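You operate a simulated robot arm through the tools that you are given. There is no shell and no other tool. Be economical: measure what you need, move in short steps, check, and stop when the job is done.

The job below is to be done with a simulated robot arm. You get a single attempt, and the scene is never put back.

## Task
Put the yellow pot from the top of the front wall-side table on the black card there. Then put the cone on the top of the front window-side table away on the top of the back cross table. Then fetch the green card offcuts from the top of the front window-side table and set it on the top of the middle window-side table. Then take the ink pot from the top of the middle wall-side table and put it on the top board of the low shelf. Keep to this order. Set down upright: cone.

It is judged by the outcome, as a careful person would: the job done as asked, and still so three seconds after it is handed in. It fails if anything else is knocked over, pushed out of place, dropped, spilled or broken.

## Robot
A 6-joint arm with a two-finger parallel gripper on a trunk, on a base that drives. Base frame: it is fixed to the floor where the robot stands at the start and does not move with it; the origin is under the middle of the robot, x ahead of it, y to its left, z up; the surface under the hand at the start is at about z = 74. Readings come in cm, rad, newtons and seconds.
Its first joint turns from -2.897 to 2.897 rad. Places, roughly: black card (13x10x1 cm) [120, -20, 70]; card offcuts [175, 25, 75]; cone (7x7x11 cm) [140, 20, 80]; ink pot [100, 50, 75]; top board of the low shelf [-220, -230, 70]; top of the back cross table [-100, 270, 70]; top of the middle window-side table [120, 130, 70]; yellow pot (8x8x8 cm) [120, 0, 80]. Payload 3.43 kg.
The tool frame sits at the grasp point between the pads (the TCP): z along the fingers, y along the line on which they close. The tips reach 3.4 cm beyond it. The gripper opens to 12.8 cm. The fingers are 2.4 cm wide and 1.2 cm thick; the gripper's body (4.8 by 13 cm) begins 9.6 cm behind the TCP.
Orientation is told as [roll, pitch, yaw] about the base's x, y, z axes, in that order, counted from this pose: with the fingers straight down and closing along the base's y, the tool's x points along the base's -x, its y along +y and its z along -z.

## Interface
- The arm moves only by the tool servo_tool. Its argument "series" is a list of rows, each an object (a shift or turn left out is 0, a gripper value left out holds the last) with "slide": the shift along the tool's x, y, z in cm, a list of three; "rotation": the turn, a rotation vector about the tool's x, y, z in rad, a list of three; "gripper": the gripper command, from -1 (shut) to 1 (fully open), values between in proportion. In form: [{"slide": [tx, ty, tz], "rotation": [wx, wy, wz], "gripper": gripper}, ...]. A call has 1 to 20 rows; each row shifts and turns the commanded pose from where the row before left it, along the tool's axes as they then stand. A row lasts 0.2 s, in which the tool goes at most 5 cm and 0.15 rad; a call with a longer step from one row to the next is refused whole, and so is a gripper value outside its range. A pose out of reach is approached as far as the arm can. The call stops where the force on the tool passes 40 N (or 10 N more than at its start, if that is more) or the arm is blocked; 0.2 s more then pass. Each finger travels about 15.3 cm/s and halts on what it meets, pressing with about 27 N; the grip force reading is that of the motor and also rises with nothing between the fingers. The clock runs only during rows and for 0.2 s after the last one: add rows that do not move to give the fingers time. It gives the time, the measured TCP pose, the force on the tool (base axes), the opening and the grip force at its end, in the units of the frame above (readings bear some noise), with the torque about the TCP (base axes, N m) and any sound that the robot's microphone picked up.
- Cameras (640 x 400 px; columns grow to the right, rows downward): "scene" is now at [17.1, 20.46, 123.64]; the picture's right is [-0.13, -0.99, 0.00], its down [-0.34, 0.04, -0.94] and it looks along [0.93, -0.12, -0.34] (base axes); focal length 266 px, centre (320, 200). "wrist" rides on the gripper at [7.6, -1.1, -16] in the tool frame; the picture's right is [0.15, 0.99, 0.00], its down [-0.88, 0.13, -0.46] and it looks along [-0.45, 0.07, 0.89] (tool axes); focal length 234 px, centre (320, 200). There is no depth. A picture from a camera that has moved, and an enlarged one, comes with that camera's place and axes in the base frame and with its lens. The place of the scene camera against the robot may be out by one fixed shift of up to 1.8 cm in any direction.
- snapshot(camera): a new picture of that camera. It takes no simulated time.
- base_move(legs): drives the robot by 1 to 6 legs, each [ahead, left, turn to the left] in cm, cm and rad, along the robot's own axes; the way and the turn of a leg run together, so that a leg with both is an arc; at most 150 cm and 3.142 rad a leg. The arm and the cameras ride along, it lands a little off, and it stops where it bumps. It gives what a move gives.
- turn_head(pan, tilt): turns the head with the scene camera to pan (to the left, within 2.496 rad either way) and tilt (down, from -0.506 to 1.204), counted from straight ahead of the robot. It gives what a move gives.
- close_up(camera, box): a new picture of the part [left, top, right, bottom] of that camera's present view, enlarged. It takes no simulated time.
- sign_off(): hands the job in; it is judged then, once.

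Go step by step. Nothing tells you exact positions but the pictures and the camera data: compare them with the known pose of the tool, close in by small moves and look again before you grip or let go. The budget is 165 turns and 108 pictures, counting those below and the enlarged ones. Unless the task says otherwise, let go and move clear before handing in, and close with one line.

The tools are called after "Emit:" as a command line: name --argument value ..., lists and objects as JSON in quotes. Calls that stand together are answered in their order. servo_tool: Moves the arm, as the interface text tells. Its arguments: {"type":"object","properties":{"series":{"type":"array"}},"required":["series"]} The other tools are called the same way: base_move (legs) drives the base; turn_head (pan, tilt) turns the head that bears the scene camera; snapshot (camera) takes a picture; close_up (camera, box) takes an enlarged picture of a part of a camera's view; sign_off () hands the job in.

At the start:

```text
time: 0.0
tcp_pos: [76.65, -18.47, 103.81]
ee_rot: [0.001, -0.002, 0.0]
force: [-0.1, -0.5, 0.1]
torque: [0.01, 0.01, 0.01]
gripper_width: 12.8
grasp_force: 0.1
robot x, y, heading: [-0.43, -0.1, -0.001]
head pan, tilt: [-0.127, 0.353]
```

scene: 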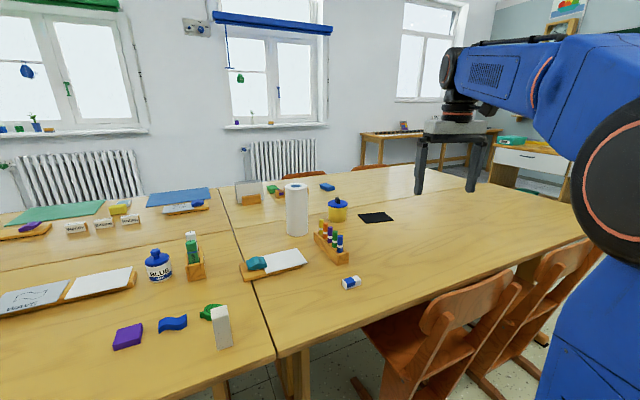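
wrist: 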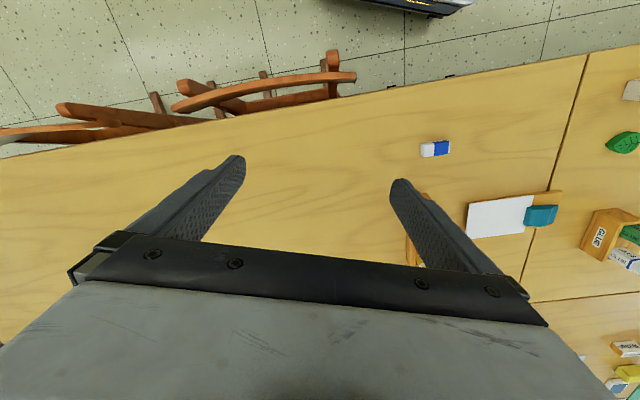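

I see the yellow pot with a blue lid near the black card ahead, on the front table group. I'll look closer to locate the objects.

Emit:
close_up --camera "scene" --box '[220, 150, 440, 290]'

Emit:
close_up --camera "scene" --box '[0, 170, 260, 350]'

```text
2.86 times, centred on (330, 220) of scene
camera zoom: at [17.1, 20.46, 123.64], right [-0.13, -0.99, 0.0], down [-0.34, 0.04, -0.94], along [0.93, -0.12, -0.34], focal length 761 px, centre (291, 143)
```

zoom: 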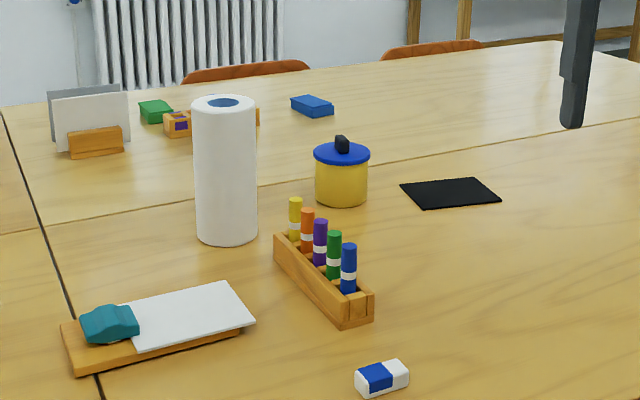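

```text
2.22 times, centred on (130, 260) of scene
camera zoom: at [17.1, 20.46, 123.64], right [-0.13, -0.99, 0.0], down [-0.34, 0.04, -0.94], along [0.93, -0.12, -0.34], focal length 592 px, centre (742, 67)
```

zoom: 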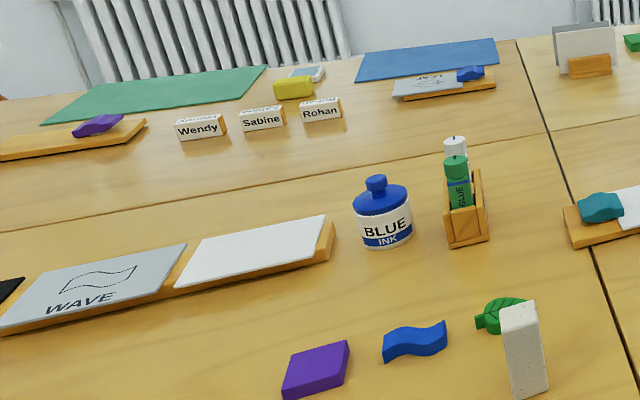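

The pot is near (128,-2), the card near (126,-20), table at z≈74; the table edge runs obliquely and chairs stand on the right. I'll look down and to the sides before driving.

Emit:
turn_head --pan -0.3 --tilt 0.95

Emit:
snapshot --camera "scene"

Emit:
turn_head --pan 0.9 --tilt 0.5

Emit:
snapshot --camera "scene"

Emit:
turn_head --pan 2.0 --tilt 0.4

Emit:
snapshot --camera "scene"

Emit:
turn_head --pan -2.3 --tilt 0.4

Emit:
snapshot --camera "scene"

```text
time: 1.0
tcp_pos: [76.63, -18.31, 103.83]
ee_rot: [0.002, -0.003, 0.001]
force: [0.4, -0.9, -0.6]
torque: [-0.04, -0.01, 0.0]
gripper_width: 12.79
grasp_force: 0.1
robot x, y, heading: [-0.2, 0.63, 0.001]
head pan, tilt: [-0.3, 0.949]
```

```text
103 pictures are left
camera scene: at [14.81, 19.49, 118.54], right [-0.3, -0.96, 0.0], down [-0.78, 0.24, -0.58], along [0.56, -0.17, -0.81], focal length 266 px, centre (320, 200)
```

scene: 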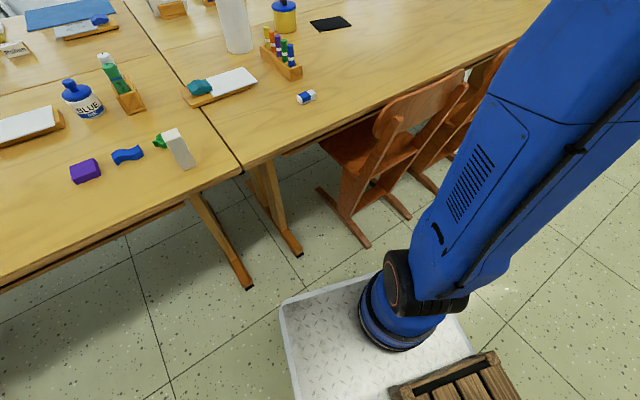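

```text
time: 2.4
tcp_pos: [76.55, -18.5, 103.85]
ee_rot: [0.0, -0.002, 0.0]
force: [0.2, -0.1, -0.7]
torque: [-0.03, 0.02, 0.05]
gripper_width: 12.8
grasp_force: 0.0
robot x, y, heading: [-0.06, 0.22, 0.002]
head pan, tilt: [0.901, 0.499]
```

```text
102 pictures are left
camera scene: at [13.52, 28.77, 122.28], right [0.78, -0.62, 0.0], down [-0.3, -0.38, -0.88], along [0.55, 0.69, -0.48], focal length 266 px, centre (320, 200)
```

scene: 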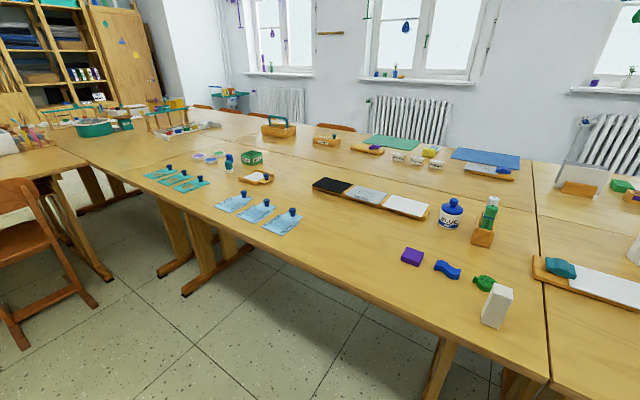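

```text
time: 3.7
tcp_pos: [76.7, -18.31, 103.84]
ee_rot: [-0.001, -0.002, -0.001]
force: [-0.4, 0.3, 0.4]
torque: [0.02, 0.0, 0.01]
gripper_width: 12.78
grasp_force: 0.0
robot x, y, heading: [0.02, 0.07, 0.003]
head pan, tilt: [2.0, 0.4]
```

```text
101 pictures are left
camera scene: at [4.01, 30.07, 123.2], right [0.91, 0.42, 0.0], down [0.16, -0.35, -0.92], along [-0.38, 0.84, -0.39], focal length 266 px, centre (320, 200)
```

scene: 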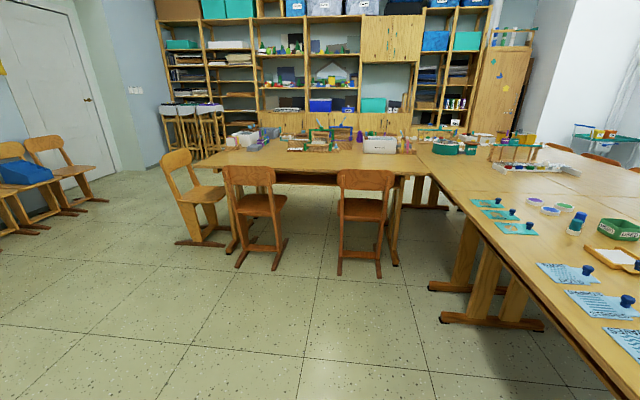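

```text
time: 7.2
tcp_pos: [76.63, -18.31, 103.84]
ee_rot: [0.0, -0.001, -0.001]
force: [-0.3, -0.1, 0.7]
torque: [-0.01, 0.03, 0.0]
gripper_width: 12.82
grasp_force: 0.2
robot x, y, heading: [0.16, -0.19, -0.004]
head pan, tilt: [-2.3, 0.4]
```

```text
100 pictures are left
camera scene: at [1.69, 14.74, 123.2], right [-0.75, 0.67, 0.0], down [0.26, 0.29, -0.92], along [-0.61, -0.69, -0.39], focal length 266 px, centre (320, 200)
```

scene: 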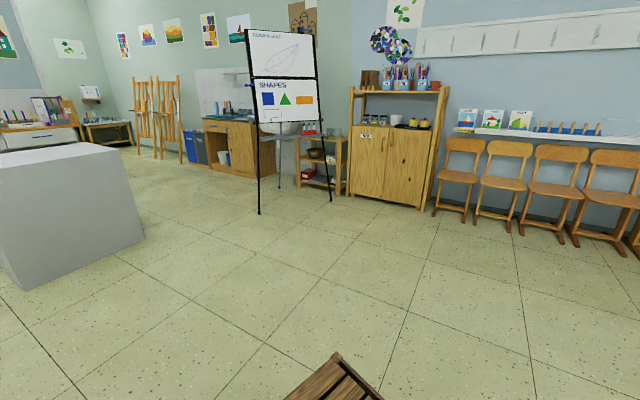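

The robot must stand closer, so I need the base's footprint compared to table legs and chairs. I'll look straight down from two head angles.

Emit:
turn_head --pan 0.8 --tilt 1.2

Emit:
snapshot --camera "scene"

Emit:
turn_head --pan -0.8 --tilt 1.2

Emit:
snapshot --camera "scene"

```text
time: 9.9
tcp_pos: [76.61, -18.36, 103.91]
ee_rot: [0.0, -0.001, 0.0]
force: [1.0, -0.1, 0.3]
torque: [0.01, 0.01, 0.01]
gripper_width: 12.77
grasp_force: 0.0
robot x, y, heading: [-0.03, 0.14, 0.002]
head pan, tilt: [0.799, 1.201]
```

```text
99 pictures are left
camera scene: at [11.76, 25.65, 116.92], right [0.72, -0.7, 0.0], down [-0.65, -0.67, -0.36], along [0.25, 0.26, -0.93], focal length 266 px, centre (320, 200)
```

scene: 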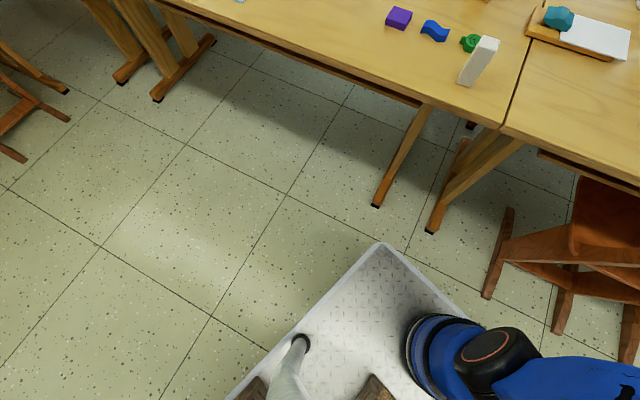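

```text
time: 11.5
tcp_pos: [76.75, -18.26, 103.81]
ee_rot: [0.0, -0.002, 0.0]
force: [-0.2, 0.4, 1.7]
torque: [0.03, -0.01, 0.0]
gripper_width: 12.81
grasp_force: 0.1
robot x, y, heading: [0.12, -0.12, -0.001]
head pan, tilt: [-0.799, 1.201]
```

```text
98 pictures are left
camera scene: at [11.76, 17.64, 116.92], right [-0.72, -0.7, 0.0], down [-0.65, 0.67, -0.36], along [0.25, -0.26, -0.93], focal length 266 px, centre (320, 200)
```

scene: 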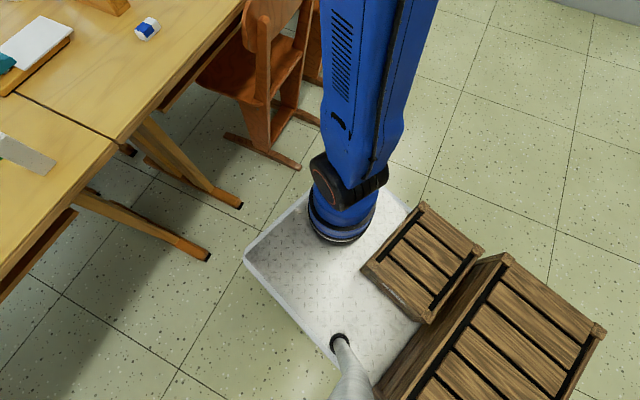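

The platform's front is about 36 cm ahead of its middle, with table feet about 69 cm along the table's normal (turned ~0.315 rad left). I'll raise the arm, square up to the table and drive in partway.

Emit:
servo_tool --series '[{"slide": [0, 0, -4]}, {"slide": [0, 0, -4]}, {"slide": [0, 0, -4]}]'

Emit:
base_move --legs '[[0, 0, 0.315], [20, -3, 0]]'

Emit:
turn_head --pan 0.3 --tilt 1.2

Emit:
snapshot --camera "scene"

Emit:
turn_head --pan -0.5 --tilt 0.9

Emit:
snapshot --camera "scene"

Emit:
snapshot --camera "wrist"

```text
time: 12.3
tcp_pos: [76.67, -18.38, 115.88]
ee_rot: [0.002, 0.0, -0.001]
force: [-1.1, -0.8, 0.9]
torque: [-0.02, -0.01, 0.0]
gripper_width: 12.8
grasp_force: 0.0
robot x, y, heading: [-0.1, -0.07, 0.003]
head pan, tilt: [-0.799, 1.201]
```

```text
time: 14.9
tcp_pos: [97.92, 9.44, 115.85]
ee_rot: [0.0, -0.003, 0.314]
force: [1.1, -0.6, -0.1]
torque: [-0.02, 0.02, 0.02]
gripper_width: 12.8
grasp_force: 0.1
robot x, y, heading: [19.36, 2.91, 0.316]
head pan, tilt: [-0.799, 1.201]
```

```text
time: 16.3
tcp_pos: [97.82, 9.51, 115.91]
ee_rot: [0.0, -0.001, 0.314]
force: [0.1, 0.3, 0.0]
torque: [-0.01, -0.03, -0.02]
gripper_width: 12.77
grasp_force: 0.2
robot x, y, heading: [19.59, 3.3, 0.319]
head pan, tilt: [0.3, 1.201]
```

```text
97 pictures are left
camera scene: at [24.53, 29.4, 116.92], right [0.58, -0.82, 0.0], down [-0.76, -0.54, -0.36], along [0.3, 0.21, -0.93], focal length 266 px, centre (320, 200)
```

scene: 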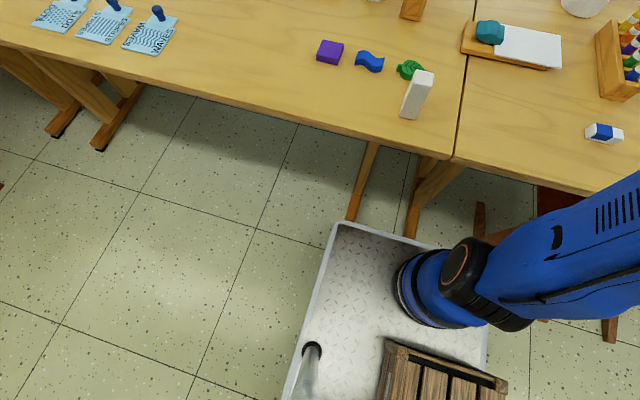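

```text
time: 17.4
tcp_pos: [97.98, 9.48, 115.9]
ee_rot: [-0.001, -0.002, 0.316]
force: [-0.4, -0.2, 0.1]
torque: [-0.03, -0.02, 0.0]
gripper_width: 12.8
grasp_force: 0.1
robot x, y, heading: [19.29, 2.8, 0.31]
head pan, tilt: [-0.499, 0.901]
```

```text
96 pictures are left
camera scene: at [27.38, 24.8, 118.89], right [-0.18, -0.98, 0.0], down [-0.77, 0.14, -0.62], along [0.61, -0.11, -0.78], focal length 266 px, centre (320, 200)
```

scene: 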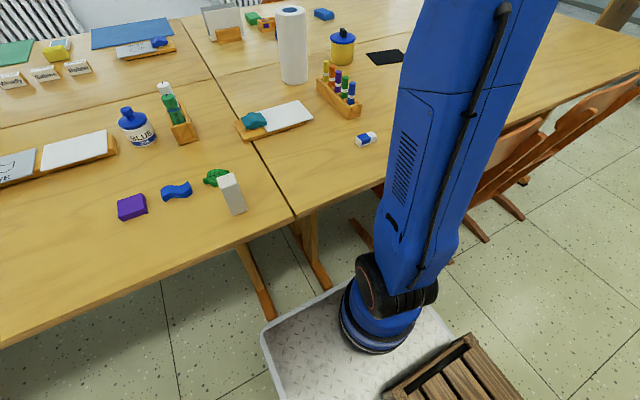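

```text
95 pictures are left
camera wrist: at [91.0, 5.97, 131.9], right [-0.45, 0.9, 0.0], down [0.8, 0.4, 0.46], along [0.41, 0.2, -0.89], focal length 234 px, centre (320, 200)
```

wrist: 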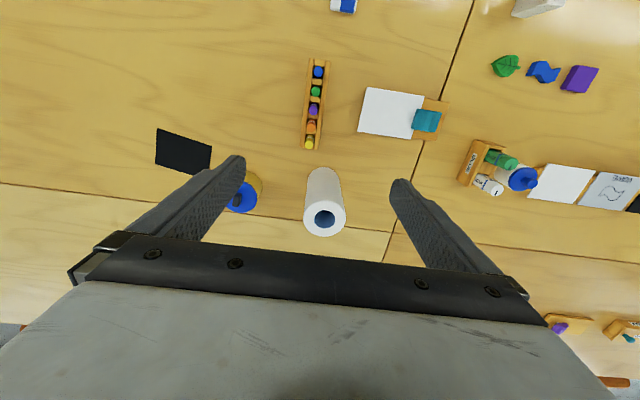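

There are ~17 cm between the platform and the table feet, and the arm clears the roll. I'll go 10 cm further in.

Emit:
base_move --legs '[[10, 0, 0]]'

Emit:
snapshot --camera "wrist"

Emit:
turn_head --pan -0.3 --tilt 0.5

Emit:
snapshot --camera "scene"

```text
time: 18.5
tcp_pos: [104.26, 11.53, 115.88]
ee_rot: [0.001, 0.0, 0.313]
force: [2.6, -0.2, 3.7]
torque: [-0.04, 0.26, 0.0]
gripper_width: 12.78
grasp_force: 0.1
robot x, y, heading: [25.92, 5.4, 0.314]
head pan, tilt: [-0.499, 0.901]
```

```text
94 pictures are left
camera wrist: at [97.29, 8.07, 131.93], right [-0.44, 0.9, 0.0], down [0.8, 0.4, 0.46], along [0.41, 0.2, -0.89], focal length 234 px, centre (320, 200)
```

wrist: 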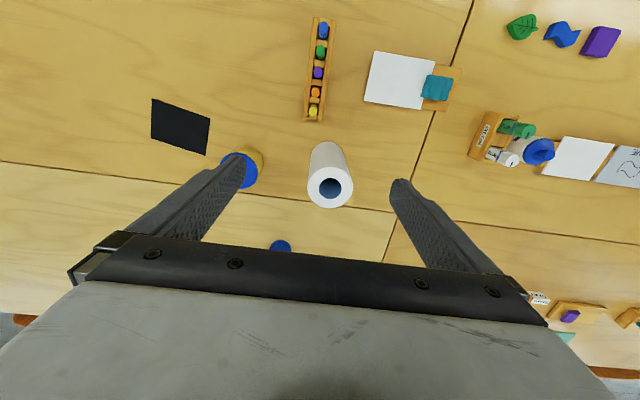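

```text
time: 19.4
tcp_pos: [104.24, 11.54, 115.93]
ee_rot: [0.0, -0.003, 0.314]
force: [-0.1, -1.1, 0.1]
torque: [0.0, 0.01, -0.01]
gripper_width: 12.81
grasp_force: 0.0
robot x, y, heading: [25.62, 5.44, 0.312]
head pan, tilt: [-0.3, 0.499]
```

```text
93 pictures are left
camera scene: at [35.38, 28.49, 122.28], right [0.01, -1.0, 0.0], down [-0.48, -0.01, -0.88], along [0.88, 0.01, -0.48], focal length 266 px, centre (320, 200)
```

scene: 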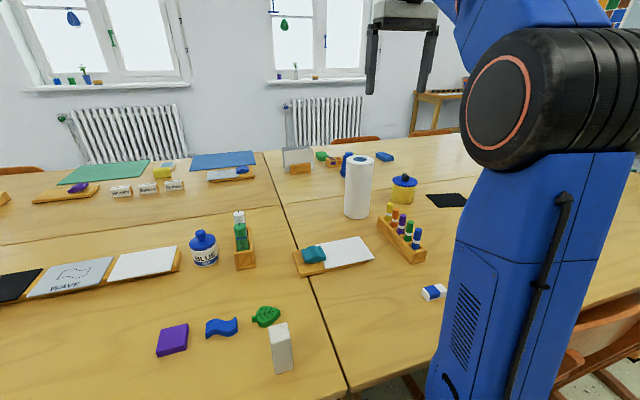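

It stopped 3 cm short, possibly touching a table foot, but it's close enough. The pot is near (123,-1.5), the card near (121,-17.5), the blue cone just behind the roll. I'll swing over the pot at height and look.

Emit:
servo_tool --series '[{"slide": [-2.78, -3.6, 0]}, {"slide": [-2.78, -3.6, 0]}, {"slide": [-2.78, -3.6, 0]}, {"slide": [-2.78, -3.6, 0]}, {"slide": [-2.78, -3.6, 0]}, {"slide": [0, 0, 4]}, {"slide": [0, 0, 4]}, {"slide": [0, 0, 4]}]'

Emit:
snapshot --camera "wrist"

Emit:
snapshot --camera "scene"

```text
time: 21.2
tcp_pos: [121.1, -1.58, 99.26]
ee_rot: [0.002, -0.003, 0.314]
force: [0.2, 0.1, -0.4]
torque: [0.0, -0.01, -0.01]
gripper_width: 12.79
grasp_force: 0.0
out of reach, approached as far as the arm can: row 2, 3, 4, 5
robot x, y, heading: [25.71, 5.17, 0.314]
head pan, tilt: [-0.3, 0.499]
```

```text
92 pictures are left
camera wrist: at [114.14, -5.04, 115.29], right [-0.44, 0.9, 0.0], down [0.8, 0.39, 0.46], along [0.41, 0.2, -0.89], focal length 234 px, centre (320, 200)
```

wrist: 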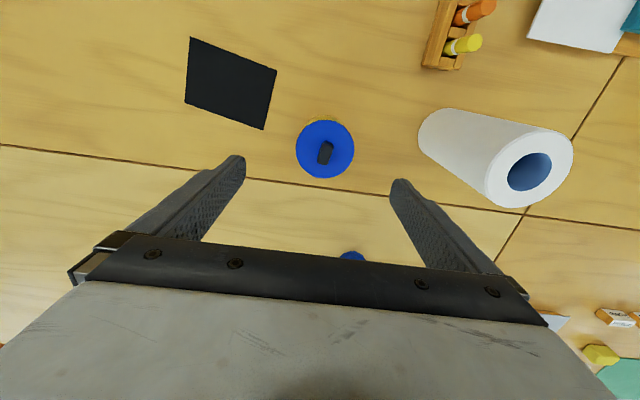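

```text
91 pictures are left
camera scene: at [35.21, 28.12, 122.34], right [0.01, -1.0, 0.0], down [-0.48, 0.0, -0.88], along [0.88, 0.01, -0.48], focal length 266 px, centre (320, 200)
```

scene: 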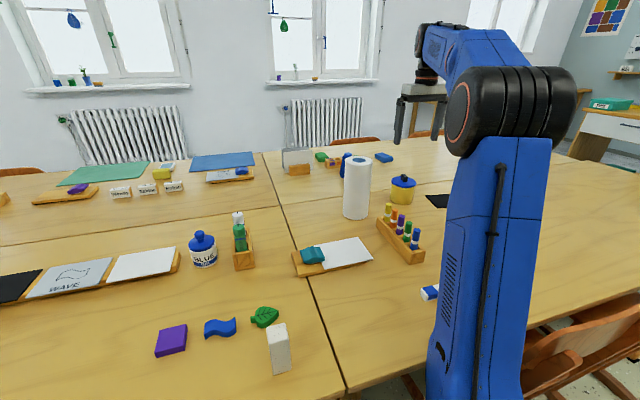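

Pot lid is at about (122,-0.4), card centre about (121,-17.4). I'll centre over the pot and go down part way.

Emit:
servo_tool --series '[{"slide": [-1.2, 0.86, 0]}, {"slide": [0, 0, 3]}, {"slide": [0, 0, 3]}, {"slide": [0, 0, 2]}]'

Emit:
snapshot --camera "wrist"

```text
time: 22.2
tcp_pos: [121.9, -0.13, 91.19]
ee_rot: [0.001, -0.002, 0.314]
force: [-0.2, 0.0, 0.2]
torque: [0.01, 0.0, 0.02]
gripper_width: 12.8
grasp_force: 0.2
robot x, y, heading: [25.49, 5.05, 0.316]
head pan, tilt: [-0.3, 0.499]
```

```text
90 pictures are left
camera wrist: at [114.95, -3.55, 107.21], right [-0.44, 0.9, 0.0], down [0.8, 0.39, 0.46], along [0.41, 0.2, -0.89], focal length 234 px, centre (320, 200)
```

wrist: 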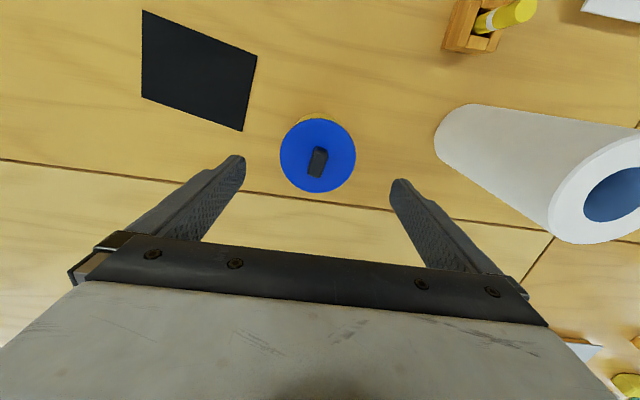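

Well centred; I'll go down around the pot body with tips just above the table, then close.

Emit:
servo_tool --series '[{"slide": [-0.2, -0.4, 3]}, {"slide": [0, 0, 3]}, {"slide": [0, 0, 3]}, {"slide": [0, 0, 2.2]}, {"slide": [0, 0, 1.3]}, {"slide": [0, 0, 0]}]'

Emit:
snapshot --camera "wrist"

```text
time: 23.6
tcp_pos: [121.78, -0.29, 79.23]
ee_rot: [0.0, -0.008, 0.315]
force: [-0.4, -0.6, -0.3]
torque: [-0.01, 0.0, 0.02]
gripper_width: 12.79
grasp_force: 0.1
robot x, y, heading: [25.23, 5.6, 0.314]
head pan, tilt: [-0.3, 0.499]
```

```text
89 pictures are left
camera wrist: at [114.81, -3.73, 95.19], right [-0.45, 0.9, 0.0], down [0.79, 0.4, 0.46], along [0.41, 0.2, -0.89], focal length 234 px, centre (320, 200)
```

wrist: 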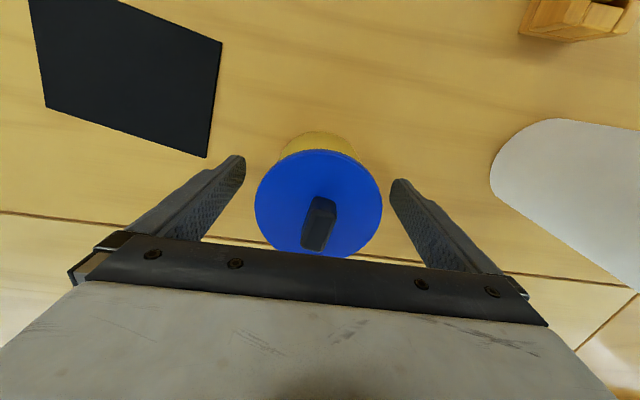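

Centred. I'll close the gripper on it.

Emit:
servo_tool --series '[{"slide": [0, 0, 0.5]}, {"gripper": 0.2}, {"gripper": -0.2}, {"gripper": -1}, {}, {}, {}]'

```text
time: 25.2
tcp_pos: [121.91, -0.23, 78.76]
ee_rot: [-0.002, -0.007, 0.316]
force: [-1.4, -7.4, 12.8]
torque: [0.25, -0.11, 0.07]
gripper_width: 8.3
grasp_force: 26.9
robot x, y, heading: [25.23, 5.59, 0.312]
head pan, tilt: [-0.3, 0.499]
```

Emit:
servo_tool --series '[{"slide": [0, 0, -1]}, {"slide": [0, 0, -2]}, {"slide": [0, 0, -3]}, {}]'

Emit:
snapshot --camera "wrist"

Emit:
snapshot --camera "scene"

```text
time: 26.2
tcp_pos: [122.0, -0.35, 84.33]
ee_rot: [-0.001, -0.004, 0.314]
force: [-0.7, 0.7, 0.3]
torque: [0.03, 0.01, 0.02]
gripper_width: 8.3
grasp_force: 27.0
robot x, y, heading: [25.14, 5.21, 0.312]
head pan, tilt: [-0.3, 0.499]
heard: snap
```

```text
88 pictures are left
camera wrist: at [115.08, -3.86, 100.35], right [-0.44, 0.9, 0.0], down [0.8, 0.4, 0.46], along [0.41, 0.2, -0.89], focal length 234 px, centre (320, 200)
```

wrist: 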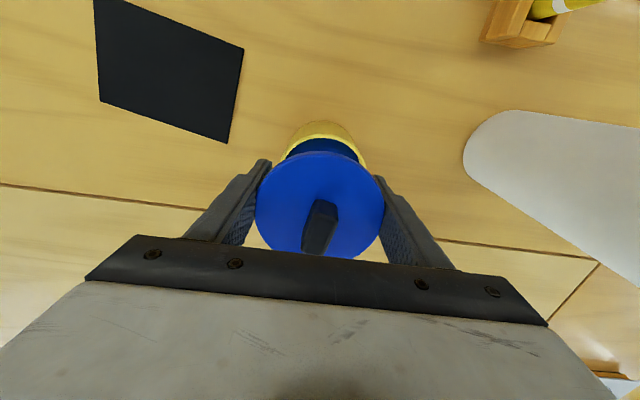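

```text
87 pictures are left
camera scene: at [35.06, 28.46, 122.32], right [0.01, -1.0, 0.0], down [-0.48, -0.01, -0.88], along [0.88, 0.01, -0.48], focal length 266 px, centre (320, 200)
```

scene: 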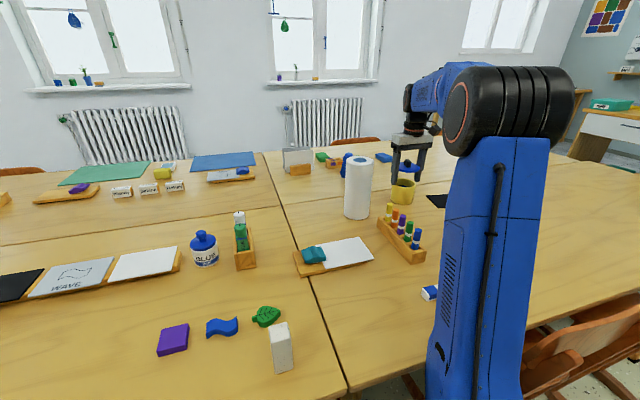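

The wide lid came off (a "snap") while the pot stayed on the table. I'll set the lid straight back down, then re-grip the body below the lid with a tilted tool.

Emit:
servo_tool --series '[{"slide": [0, 0, 2]}, {"slide": [0, 0, 2]}, {"slide": [0, 0, 1]}, {"slide": [0, 0, 0.5]}, {}]'

Emit:
snapshot --camera "wrist"

Emit:
close_up --camera "scene" --box '[360, 140, 460, 220]'

```text
time: 27.4
tcp_pos: [121.81, -0.25, 79.16]
ee_rot: [-0.002, -0.005, 0.313]
force: [-0.6, -0.1, -0.5]
torque: [0.01, -0.03, 0.01]
gripper_width: 8.29
grasp_force: 27.0
robot x, y, heading: [25.56, 5.25, 0.313]
head pan, tilt: [-0.3, 0.499]
```

```text
86 pictures are left
camera wrist: at [114.85, -3.78, 95.21], right [-0.44, 0.9, 0.0], down [0.79, 0.4, 0.46], along [0.41, 0.2, -0.89], focal length 234 px, centre (320, 200)
```

wrist: 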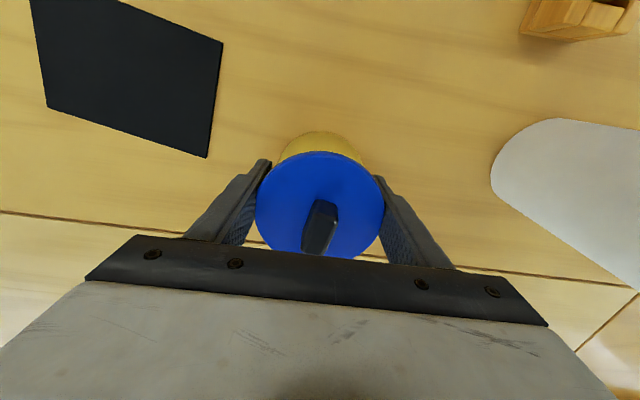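

```text
5.00 times, centred on (410, 180) of scene
camera zoom: at [34.75, 28.44, 122.35], right [0.01, -1.0, 0.0], down [-0.47, -0.01, -0.88], along [0.88, 0.01, -0.47], focal length 1331 px, centre (-130, 300)
```

zoom: 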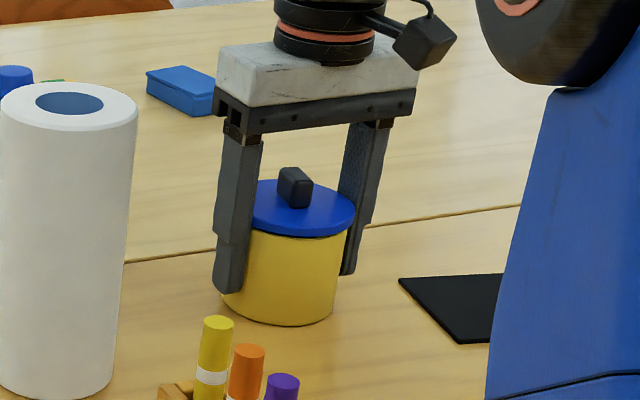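

The lid is just about seated; I'll press down gently a few millimetres to seat it.

Emit:
servo_tool --series '[{"slide": [0, 0, 0.3]}, {"slide": [0, 0, 0.2]}, {"slide": [0, 0, 0.2]}, {}]'

```text
time: 28.4
tcp_pos: [121.8, -0.29, 78.7]
ee_rot: [-0.002, -0.011, 0.315]
force: [3.0, 7.3, 29.3]
torque: [-0.04, -0.03, 0.38]
gripper_width: 8.3
grasp_force: 27.0
robot x, y, heading: [25.57, 5.4, 0.312]
head pan, tilt: [-0.3, 0.499]
heard: snap
```

It snapped back on. I'll release, rise, back off and tilt the tool to come in from the side below the lid.

Emit:
servo_tool --series '[{"slide": [0, 0, -0.6]}, {"gripper": 0}, {"gripper": 1}, {}, {"slide": [0, 0, -3]}, {"slide": [0, 0, -4]}, {"slide": [0, 0, -4]}, {"slide": [4, 0, 0]}, {"slide": [4, 0, 0]}, {"slide": [3.5, 0, 0]}, {"rotation": [0, -0.14, 0]}, {"rotation": [0, -0.14, 0]}, {"rotation": [0, -0.14, 0]}, {"rotation": [0, -0.14, 0]}, {"rotation": [0, -0.14, 0]}, {"rotation": [0, -0.13, 0]}, {"rotation": [0, -0.12, 0]}]'

Emit:
snapshot --camera "wrist"

Emit:
close_up --camera "scene" --box '[340, 120, 480, 230]'

```text
time: 32.0
tcp_pos: [111.29, -3.86, 89.6]
ee_rot: [-0.002, -0.953, 0.312]
force: [-0.6, 0.8, 0.1]
torque: [-0.02, -0.02, -0.01]
gripper_width: 12.8
grasp_force: 0.0
robot x, y, heading: [26.0, 4.97, 0.312]
head pan, tilt: [-0.3, 0.499]
heard: snap
```

```text
84 pictures are left
camera wrist: at [95.04, -10.34, 92.73], right [-0.38, 0.92, -0.12], down [0.09, 0.17, 0.98], along [0.92, 0.37, -0.15], focal length 234 px, centre (320, 200)
```

wrist: 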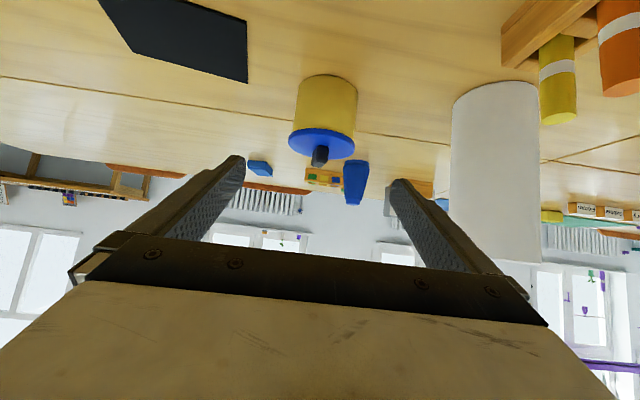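

```text
3.64 times, centred on (410, 175) of scene
camera zoom: at [35.39, 28.46, 122.29], right [0.01, -1.0, 0.0], down [-0.48, -0.01, -0.88], along [0.88, 0.01, -0.48], focal length 968 px, centre (-7, 291)
```

zoom: 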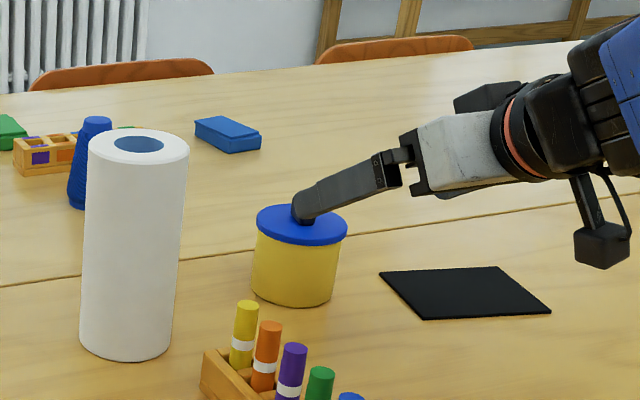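

The lid sits on the pot. I'll lower the tilted tool and then advance along the fingers around the body.

Emit:
servo_tool --series '[{"slide": [1.75, 0, 1.25]}, {"slide": [1.75, 0, 1.25]}, {"slide": [0, 0, 3]}, {"slide": [0, 0, 3]}, {}]'

Emit:
snapshot --camera "wrist"

Emit:
close_up --camera "scene" --box '[340, 120, 480, 230]'

```text
time: 33.2
tcp_pos: [115.88, -2.32, 81.77]
ee_rot: [0.0, -0.95, 0.311]
force: [-0.7, 0.6, 0.5]
torque: [-0.01, 0.02, -0.01]
gripper_width: 12.8
grasp_force: 0.0
robot x, y, heading: [25.58, 5.39, 0.309]
head pan, tilt: [-0.3, 0.499]
```

```text
82 pictures are left
camera wrist: at [99.64, -8.82, 84.95], right [-0.39, 0.91, -0.12], down [0.09, 0.17, 0.98], along [0.92, 0.37, -0.15], focal length 234 px, centre (320, 200)
```

wrist: 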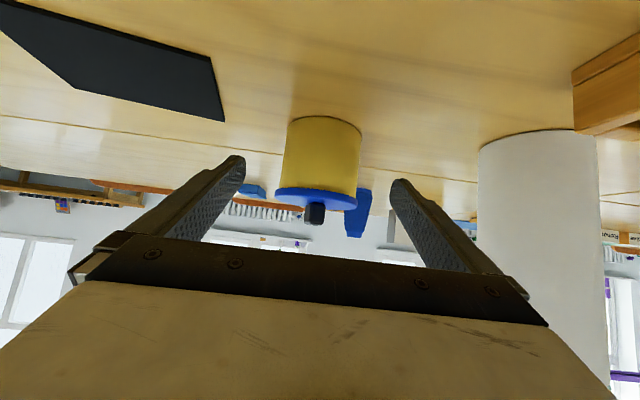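

```text
3.64 times, centred on (410, 175) of scene
camera zoom: at [35.39, 28.47, 122.28], right [0.01, -1.0, 0.0], down [-0.48, -0.01, -0.88], along [0.88, 0.01, -0.48], focal length 968 px, centre (-7, 291)
```

zoom: 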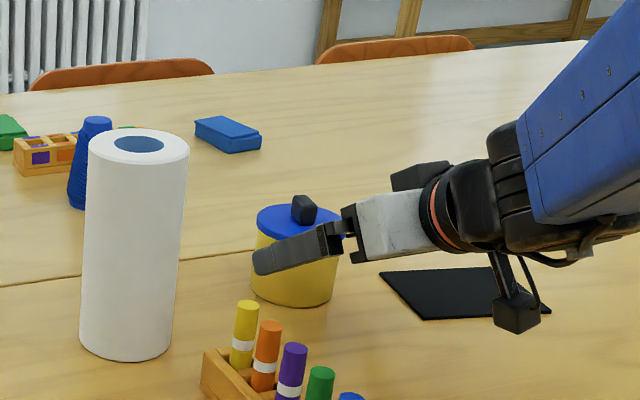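

Fingers are straddling the pot. I'll advance the remaining ~6.5 cm and check.

Emit:
servo_tool --series '[{"slide": [0, 0, 3]}, {"slide": [0, 0, 2]}, {"slide": [0, 0, 1.5]}, {}]'

Emit:
close_up --camera "scene" --box '[340, 120, 480, 230]'

Emit:
snapshot --camera "wrist"

```text
time: 34.2
tcp_pos: [120.92, -0.76, 78.08]
ee_rot: [0.001, -0.951, 0.313]
force: [-0.8, 0.8, -0.3]
torque: [0.0, -0.02, -0.01]
gripper_width: 12.79
grasp_force: 0.0
robot x, y, heading: [25.53, 5.25, 0.311]
head pan, tilt: [-0.3, 0.499]
```

```text
3.64 times, centred on (410, 175) of scene
camera zoom: at [35.39, 28.48, 122.28], right [0.01, -1.0, 0.0], down [-0.48, -0.01, -0.88], along [0.88, 0.01, -0.48], focal length 968 px, centre (-7, 291)
```

zoom: 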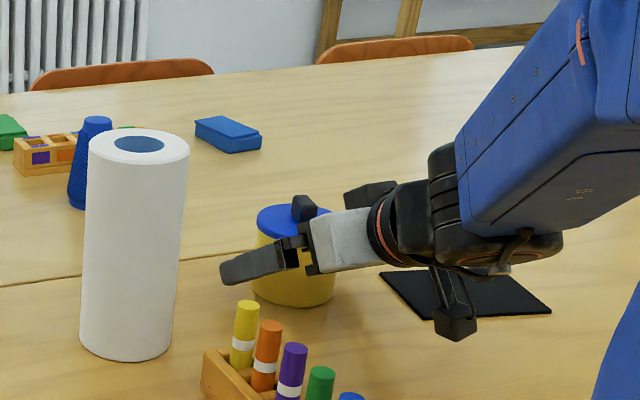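

```text
79 pictures are left
camera wrist: at [104.66, -7.16, 81.19], right [-0.39, 0.91, -0.12], down [0.09, 0.17, 0.98], along [0.92, 0.37, -0.15], focal length 234 px, centre (320, 200)
```

wrist: 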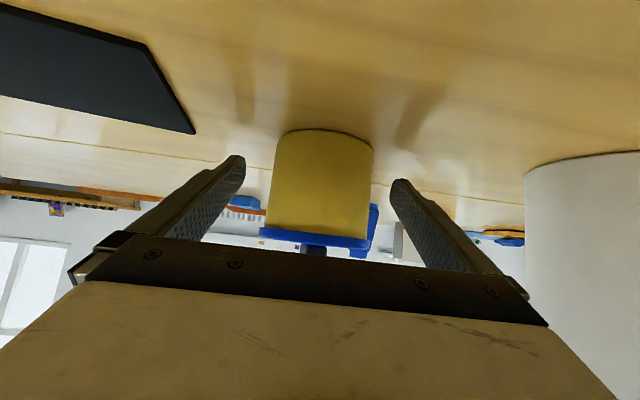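

The fingers are alongside the body below the lid. I'll close.

Emit:
servo_tool --series '[{"slide": [0, 0, 0.5]}, {"gripper": 0.3}, {"gripper": -1}, {}, {}, {}]'

Emit:
snapshot --camera "wrist"

```text
time: 35.6
tcp_pos: [121.4, -0.55, 77.66]
ee_rot: [0.002, -0.952, 0.313]
force: [2.7, 1.6, 0.1]
torque: [-0.14, -0.04, 0.04]
gripper_width: 7.83
grasp_force: 26.9
robot x, y, heading: [25.54, 5.09, 0.315]
head pan, tilt: [-0.3, 0.499]
```

```text
78 pictures are left
camera wrist: at [105.08, -7.02, 80.91], right [-0.39, 0.91, -0.12], down [0.09, 0.17, 0.98], along [0.92, 0.37, -0.15], focal length 234 px, centre (320, 200)
```

wrist: 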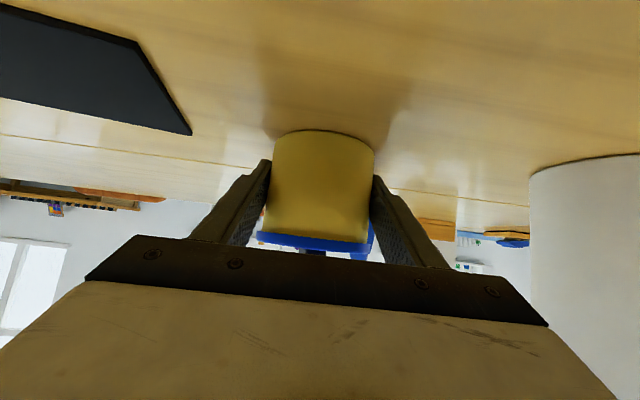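

It's gripping the body at 7.83 cm. Lift slowly by 4 cm.

Emit:
servo_tool --series '[{"slide": [-0.41, 0, -0.29]}, {"slide": [-0.82, 0, -0.58]}, {"slide": [-0.82, 0, -0.58]}, {"slide": [-0.82, 0, -0.58]}, {"slide": [-0.41, 0, -0.29]}, {}]'

Emit:
close_up --camera "scene" --box '[340, 120, 480, 230]'

```text
time: 37.0
tcp_pos: [121.35, -0.55, 81.69]
ee_rot: [0.0, -0.949, 0.312]
force: [0.1, 0.6, -7.9]
torque: [-0.02, 0.06, 0.01]
gripper_width: 7.82
grasp_force: 27.4
robot x, y, heading: [25.66, 5.29, 0.311]
head pan, tilt: [-0.3, 0.499]
```

```text
3.64 times, centred on (410, 175) of scene
camera zoom: at [35.41, 28.48, 122.28], right [0.01, -1.0, 0.0], down [-0.48, -0.01, -0.88], along [0.88, 0.01, -0.48], focal length 968 px, centre (-7, 291)
```

zoom: 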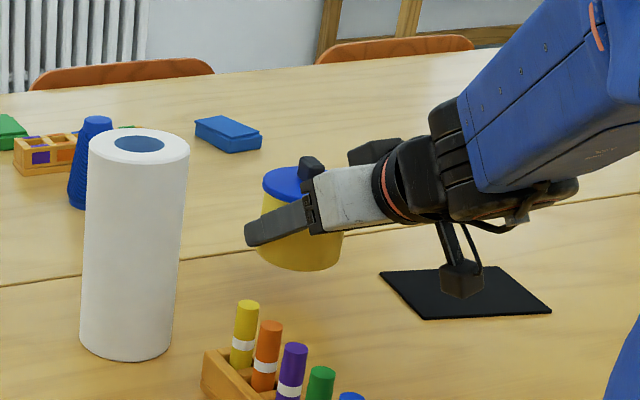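

Pot with lid is held. I'll carry it over the card.

Emit:
servo_tool --series '[{"slide": [0.4, -1.76, -0.56]}, {"slide": [0.4, -1.76, -0.56]}, {"slide": [0.4, -1.76, -0.56]}, {"slide": [0.4, -1.76, -0.56]}, {"slide": [0.4, -1.76, -0.56]}, {"slide": [0.4, -1.76, -0.56]}, {"slide": [0.4, -1.76, -0.56]}, {"slide": [0.4, -1.76, -0.56]}, {"slide": [0.4, -1.76, -0.56]}, {}]'

Emit:
snapshot --camera "scene"

Emit:
snapshot --camera "wrist"

```text
time: 39.2
tcp_pos: [120.44, -17.37, 81.71]
ee_rot: [0.002, -0.95, 0.313]
force: [0.6, 0.1, -8.1]
torque: [-0.05, 0.1, 0.01]
gripper_width: 7.82
grasp_force: 27.4
robot x, y, heading: [25.73, 5.39, 0.309]
head pan, tilt: [-0.3, 0.499]
```

```text
76 pictures are left
camera scene: at [35.41, 28.48, 122.28], right [0.01, -1.0, 0.0], down [-0.48, -0.01, -0.88], along [0.88, 0.01, -0.48], focal length 266 px, centre (320, 200)
```

scene: 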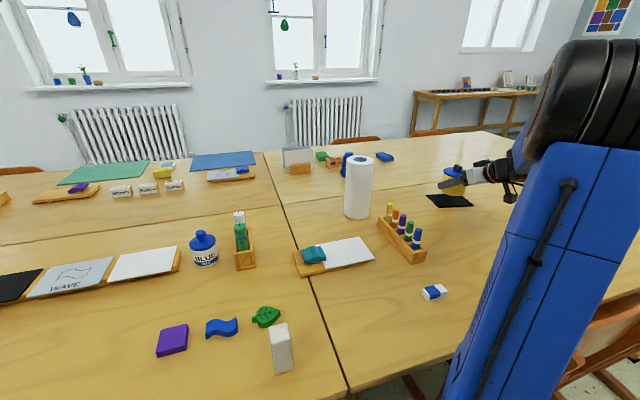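

```text
75 pictures are left
camera wrist: at [104.14, -23.9, 84.88], right [-0.39, 0.91, -0.12], down [0.09, 0.17, 0.98], along [0.92, 0.37, -0.15], focal length 234 px, centre (320, 200)
```

wrist: 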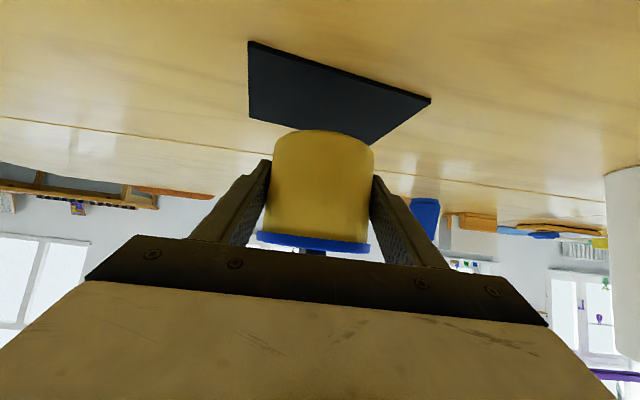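

The pot is above the card's middle within half a cm. I'll nudge and lower, watching the force.

Emit:
servo_tool --series '[{"slide": [0.3, -0.45, -0.45]}, {"slide": [0.81, 0, 0.58]}, {"slide": [0.81, 0, 0.58]}, {"slide": [0.41, 0, 0.29]}, {}]'

Emit:
close_up --camera "scene" --box '[400, 140, 520, 230]'

```text
time: 40.4
tcp_pos: [120.04, -18.11, 79.13]
ee_rot: [0.001, -0.951, 0.311]
force: [-0.4, -0.3, -8.1]
torque: [-0.03, 0.06, 0.01]
gripper_width: 7.83
grasp_force: 27.0
robot x, y, heading: [25.57, 5.26, 0.312]
head pan, tilt: [-0.3, 0.499]
```

```text
4.44 times, centred on (460, 185) of scene
camera zoom: at [35.41, 28.48, 122.28], right [0.01, -1.0, 0.0], down [-0.48, -0.01, -0.88], along [0.88, 0.01, -0.48], focal length 1183 px, centre (-302, 267)
```

zoom: 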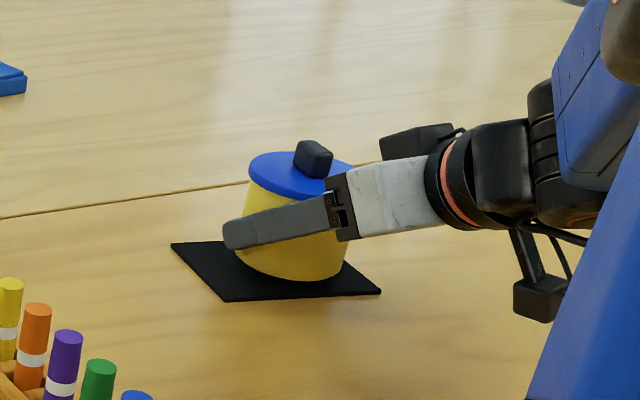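

Emit:
servo_tool --series '[{"slide": [0.16, 0, 0.12]}, {"slide": [0.16, 0, 0.12]}, {"slide": [0.16, 0, 0.12]}, {}]'

Emit:
close_up --camera "scene" --box '[420, 150, 500, 220]'

```text
time: 41.4
tcp_pos: [120.03, -18.13, 78.53]
ee_rot: [0.001, -0.949, 0.314]
force: [-0.2, 0.3, -8.2]
torque: [-0.01, 0.04, -0.03]
gripper_width: 7.84
grasp_force: 26.9
robot x, y, heading: [25.33, 5.05, 0.32]
head pan, tilt: [-0.3, 0.499]
```

```text
5.71 times, centred on (460, 185) of scene
camera zoom: at [35.41, 28.48, 122.28], right [0.01, -1.0, 0.0], down [-0.48, -0.01, -0.88], along [0.88, 0.01, -0.48], focal length 1522 px, centre (-480, 286)
```

zoom: 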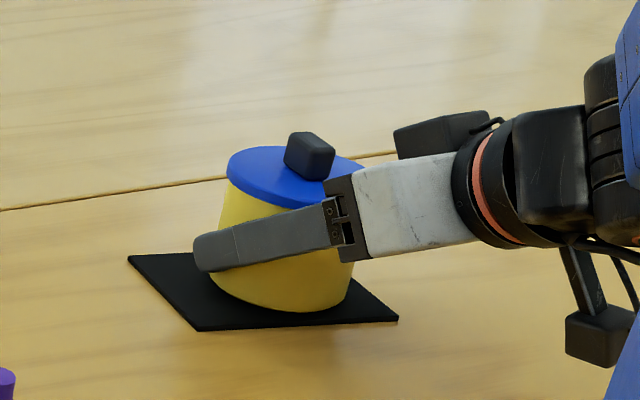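

Emit:
servo_tool --series '[{"slide": [0.16, 0, 0.12]}, {}, {"slide": [0.16, 0, 0.12]}, {}, {"slide": [0.16, 0, 0.12]}, {}]'

Emit:
close_up --camera "scene" --box '[420, 150, 500, 220]'

```text
time: 42.8
tcp_pos: [119.97, -18.15, 78.03]
ee_rot: [0.0, -0.953, 0.315]
force: [2.8, 1.8, 3.0]
torque: [0.08, -0.05, 0.04]
gripper_width: 7.81
grasp_force: 26.9
robot x, y, heading: [25.66, 5.22, 0.311]
head pan, tilt: [-0.3, 0.499]
```

```text
5.71 times, centred on (460, 185) of scene
camera zoom: at [35.37, 28.49, 122.28], right [0.01, -1.0, 0.0], down [-0.48, -0.01, -0.88], along [0.88, 0.01, -0.48], focal length 1522 px, centre (-480, 286)
```

zoom: 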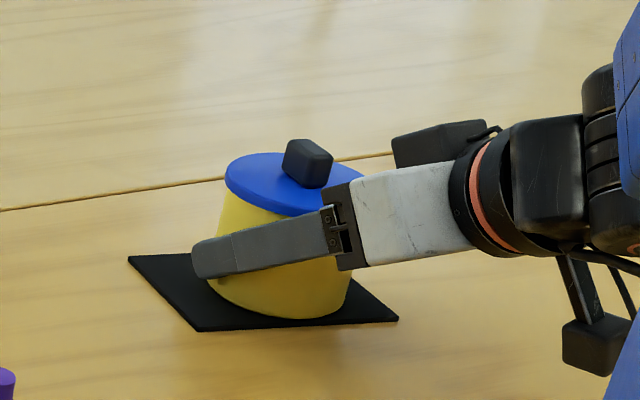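

Contact with the card. I'll open and back straight out along the fingers.

Emit:
servo_tool --series '[{"gripper": 0.35}, {"gripper": 0.6}, {"gripper": 1}, {}, {"slide": [0, 0, -3]}, {"slide": [0, 0, -4]}, {"slide": [0, 0, -4]}, {"slide": [0, 0, -3]}, {"slide": [-4, 0, 0]}]'

Emit:
snapshot --camera "wrist"

Emit:
close_up --camera "scene" --box '[400, 130, 500, 220]'

```text
time: 44.8
tcp_pos: [111.43, -20.8, 89.41]
ee_rot: [0.004, -0.951, 0.312]
force: [0.2, -0.3, -0.4]
torque: [0.04, 0.0, 0.0]
gripper_width: 12.81
grasp_force: 0.0
robot x, y, heading: [25.6, 5.37, 0.311]
head pan, tilt: [-0.3, 0.499]
```

```text
71 pictures are left
camera wrist: at [95.24, -27.34, 92.54], right [-0.39, 0.92, -0.12], down [0.09, 0.17, 0.98], along [0.92, 0.37, -0.15], focal length 234 px, centre (320, 200)
```

wrist: 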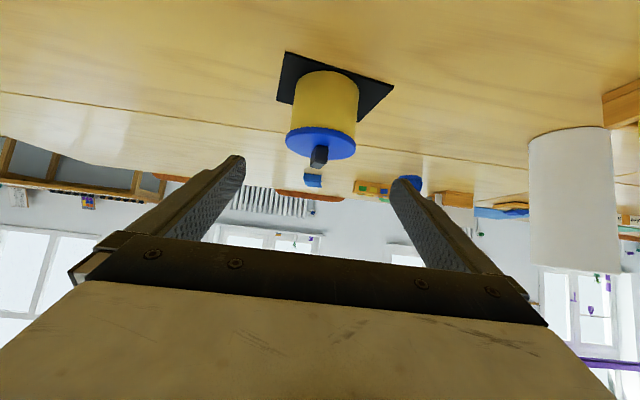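

```text
4.44 times, centred on (450, 175) of scene
camera zoom: at [35.39, 28.49, 122.29], right [0.01, -1.0, 0.0], down [-0.48, -0.01, -0.88], along [0.88, 0.01, -0.48], focal length 1183 px, centre (-258, 311)
```

zoom: 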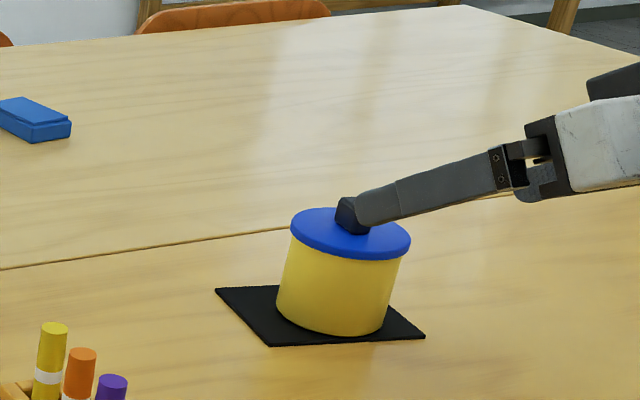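

The pot stands on the card. To make sure the lid is firmly seated I'll right the tool, close the fingers and look from above the knob.

Emit:
servo_tool --series '[{"slide": [-3.3, 0, -2.3]}, {"slide": [-3.3, 0, -2.3]}, {"rotation": [0, 0.14, 0]}, {"rotation": [0, 0.14, 0]}, {"rotation": [0, 0.14, 0]}, {"rotation": [0, 0.14, 0]}, {"rotation": [0, 0.14, 0]}, {"rotation": [0, 0.13, 0]}, {"rotation": [0, 0.12, 0], "gripper": -1}, {"slide": [-4, 0, 0]}, {"slide": [-4, 0, 0]}, {"slide": [-1.6, 0, 0]}, {}]'

Emit:
snapshot --camera "wrist"

```text
time: 47.6
tcp_pos: [120.12, -18.0, 98.08]
ee_rot: [0.0, -0.007, 0.315]
force: [-0.9, -0.2, 0.5]
torque: [0.02, 0.0, -0.01]
gripper_width: 0.0
grasp_force: 27.4
robot x, y, heading: [25.68, 5.42, 0.313]
head pan, tilt: [-0.3, 0.499]
```

```text
69 pictures are left
camera wrist: at [113.13, -21.34, 114.02], right [-0.44, 0.9, 0.0], down [0.79, 0.39, 0.46], along [0.41, 0.2, -0.89], focal length 234 px, centre (320, 200)
```

wrist: 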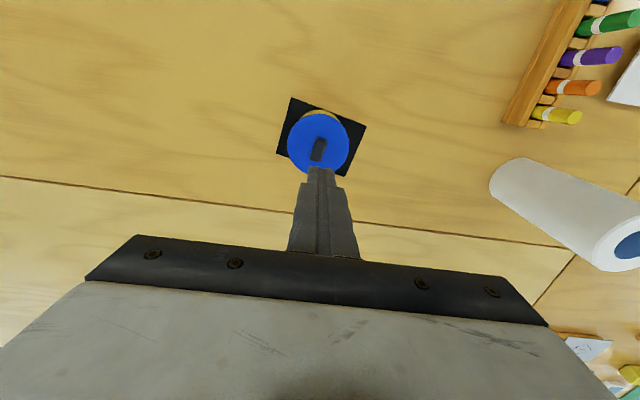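

Emit:
servo_tool --series '[{"slide": [-0.6, 0, 3.5]}, {"slide": [0, 0, 3.5]}, {"slide": [0, 0, 3]}, {"slide": [0, 0, 0.4]}, {"slide": [0, 0, 0.3]}]'

Emit:
snapshot --camera "wrist"

```text
time: 48.8
tcp_pos: [120.97, -17.85, 87.66]
ee_rot: [-0.005, -0.009, 0.314]
force: [-1.9, -1.1, 13.4]
torque: [-0.03, 0.13, 0.02]
gripper_width: 0.0
grasp_force: 26.8
robot x, y, heading: [25.5, 5.31, 0.31]
head pan, tilt: [-0.3, 0.499]
stopped in row 5: the force on the tool passed its limit at 46 N (the readings are from after the stop); the commanded pose is now the measured one
```

```text
68 pictures are left
camera wrist: at [113.84, -21.32, 103.6], right [-0.44, 0.9, -0.01], down [0.79, 0.4, 0.46], along [0.42, 0.2, -0.89], focal length 234 px, centre (320, 200)
```

wrist: 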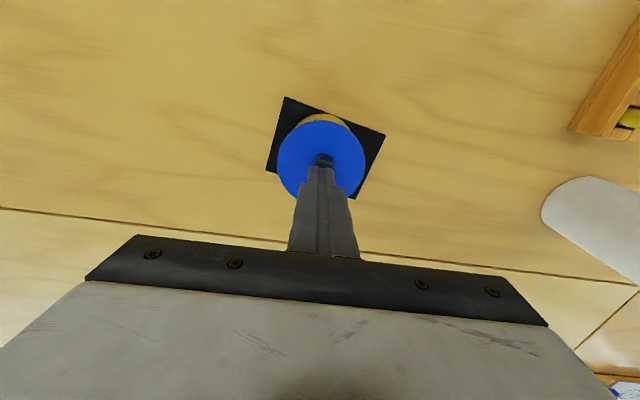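

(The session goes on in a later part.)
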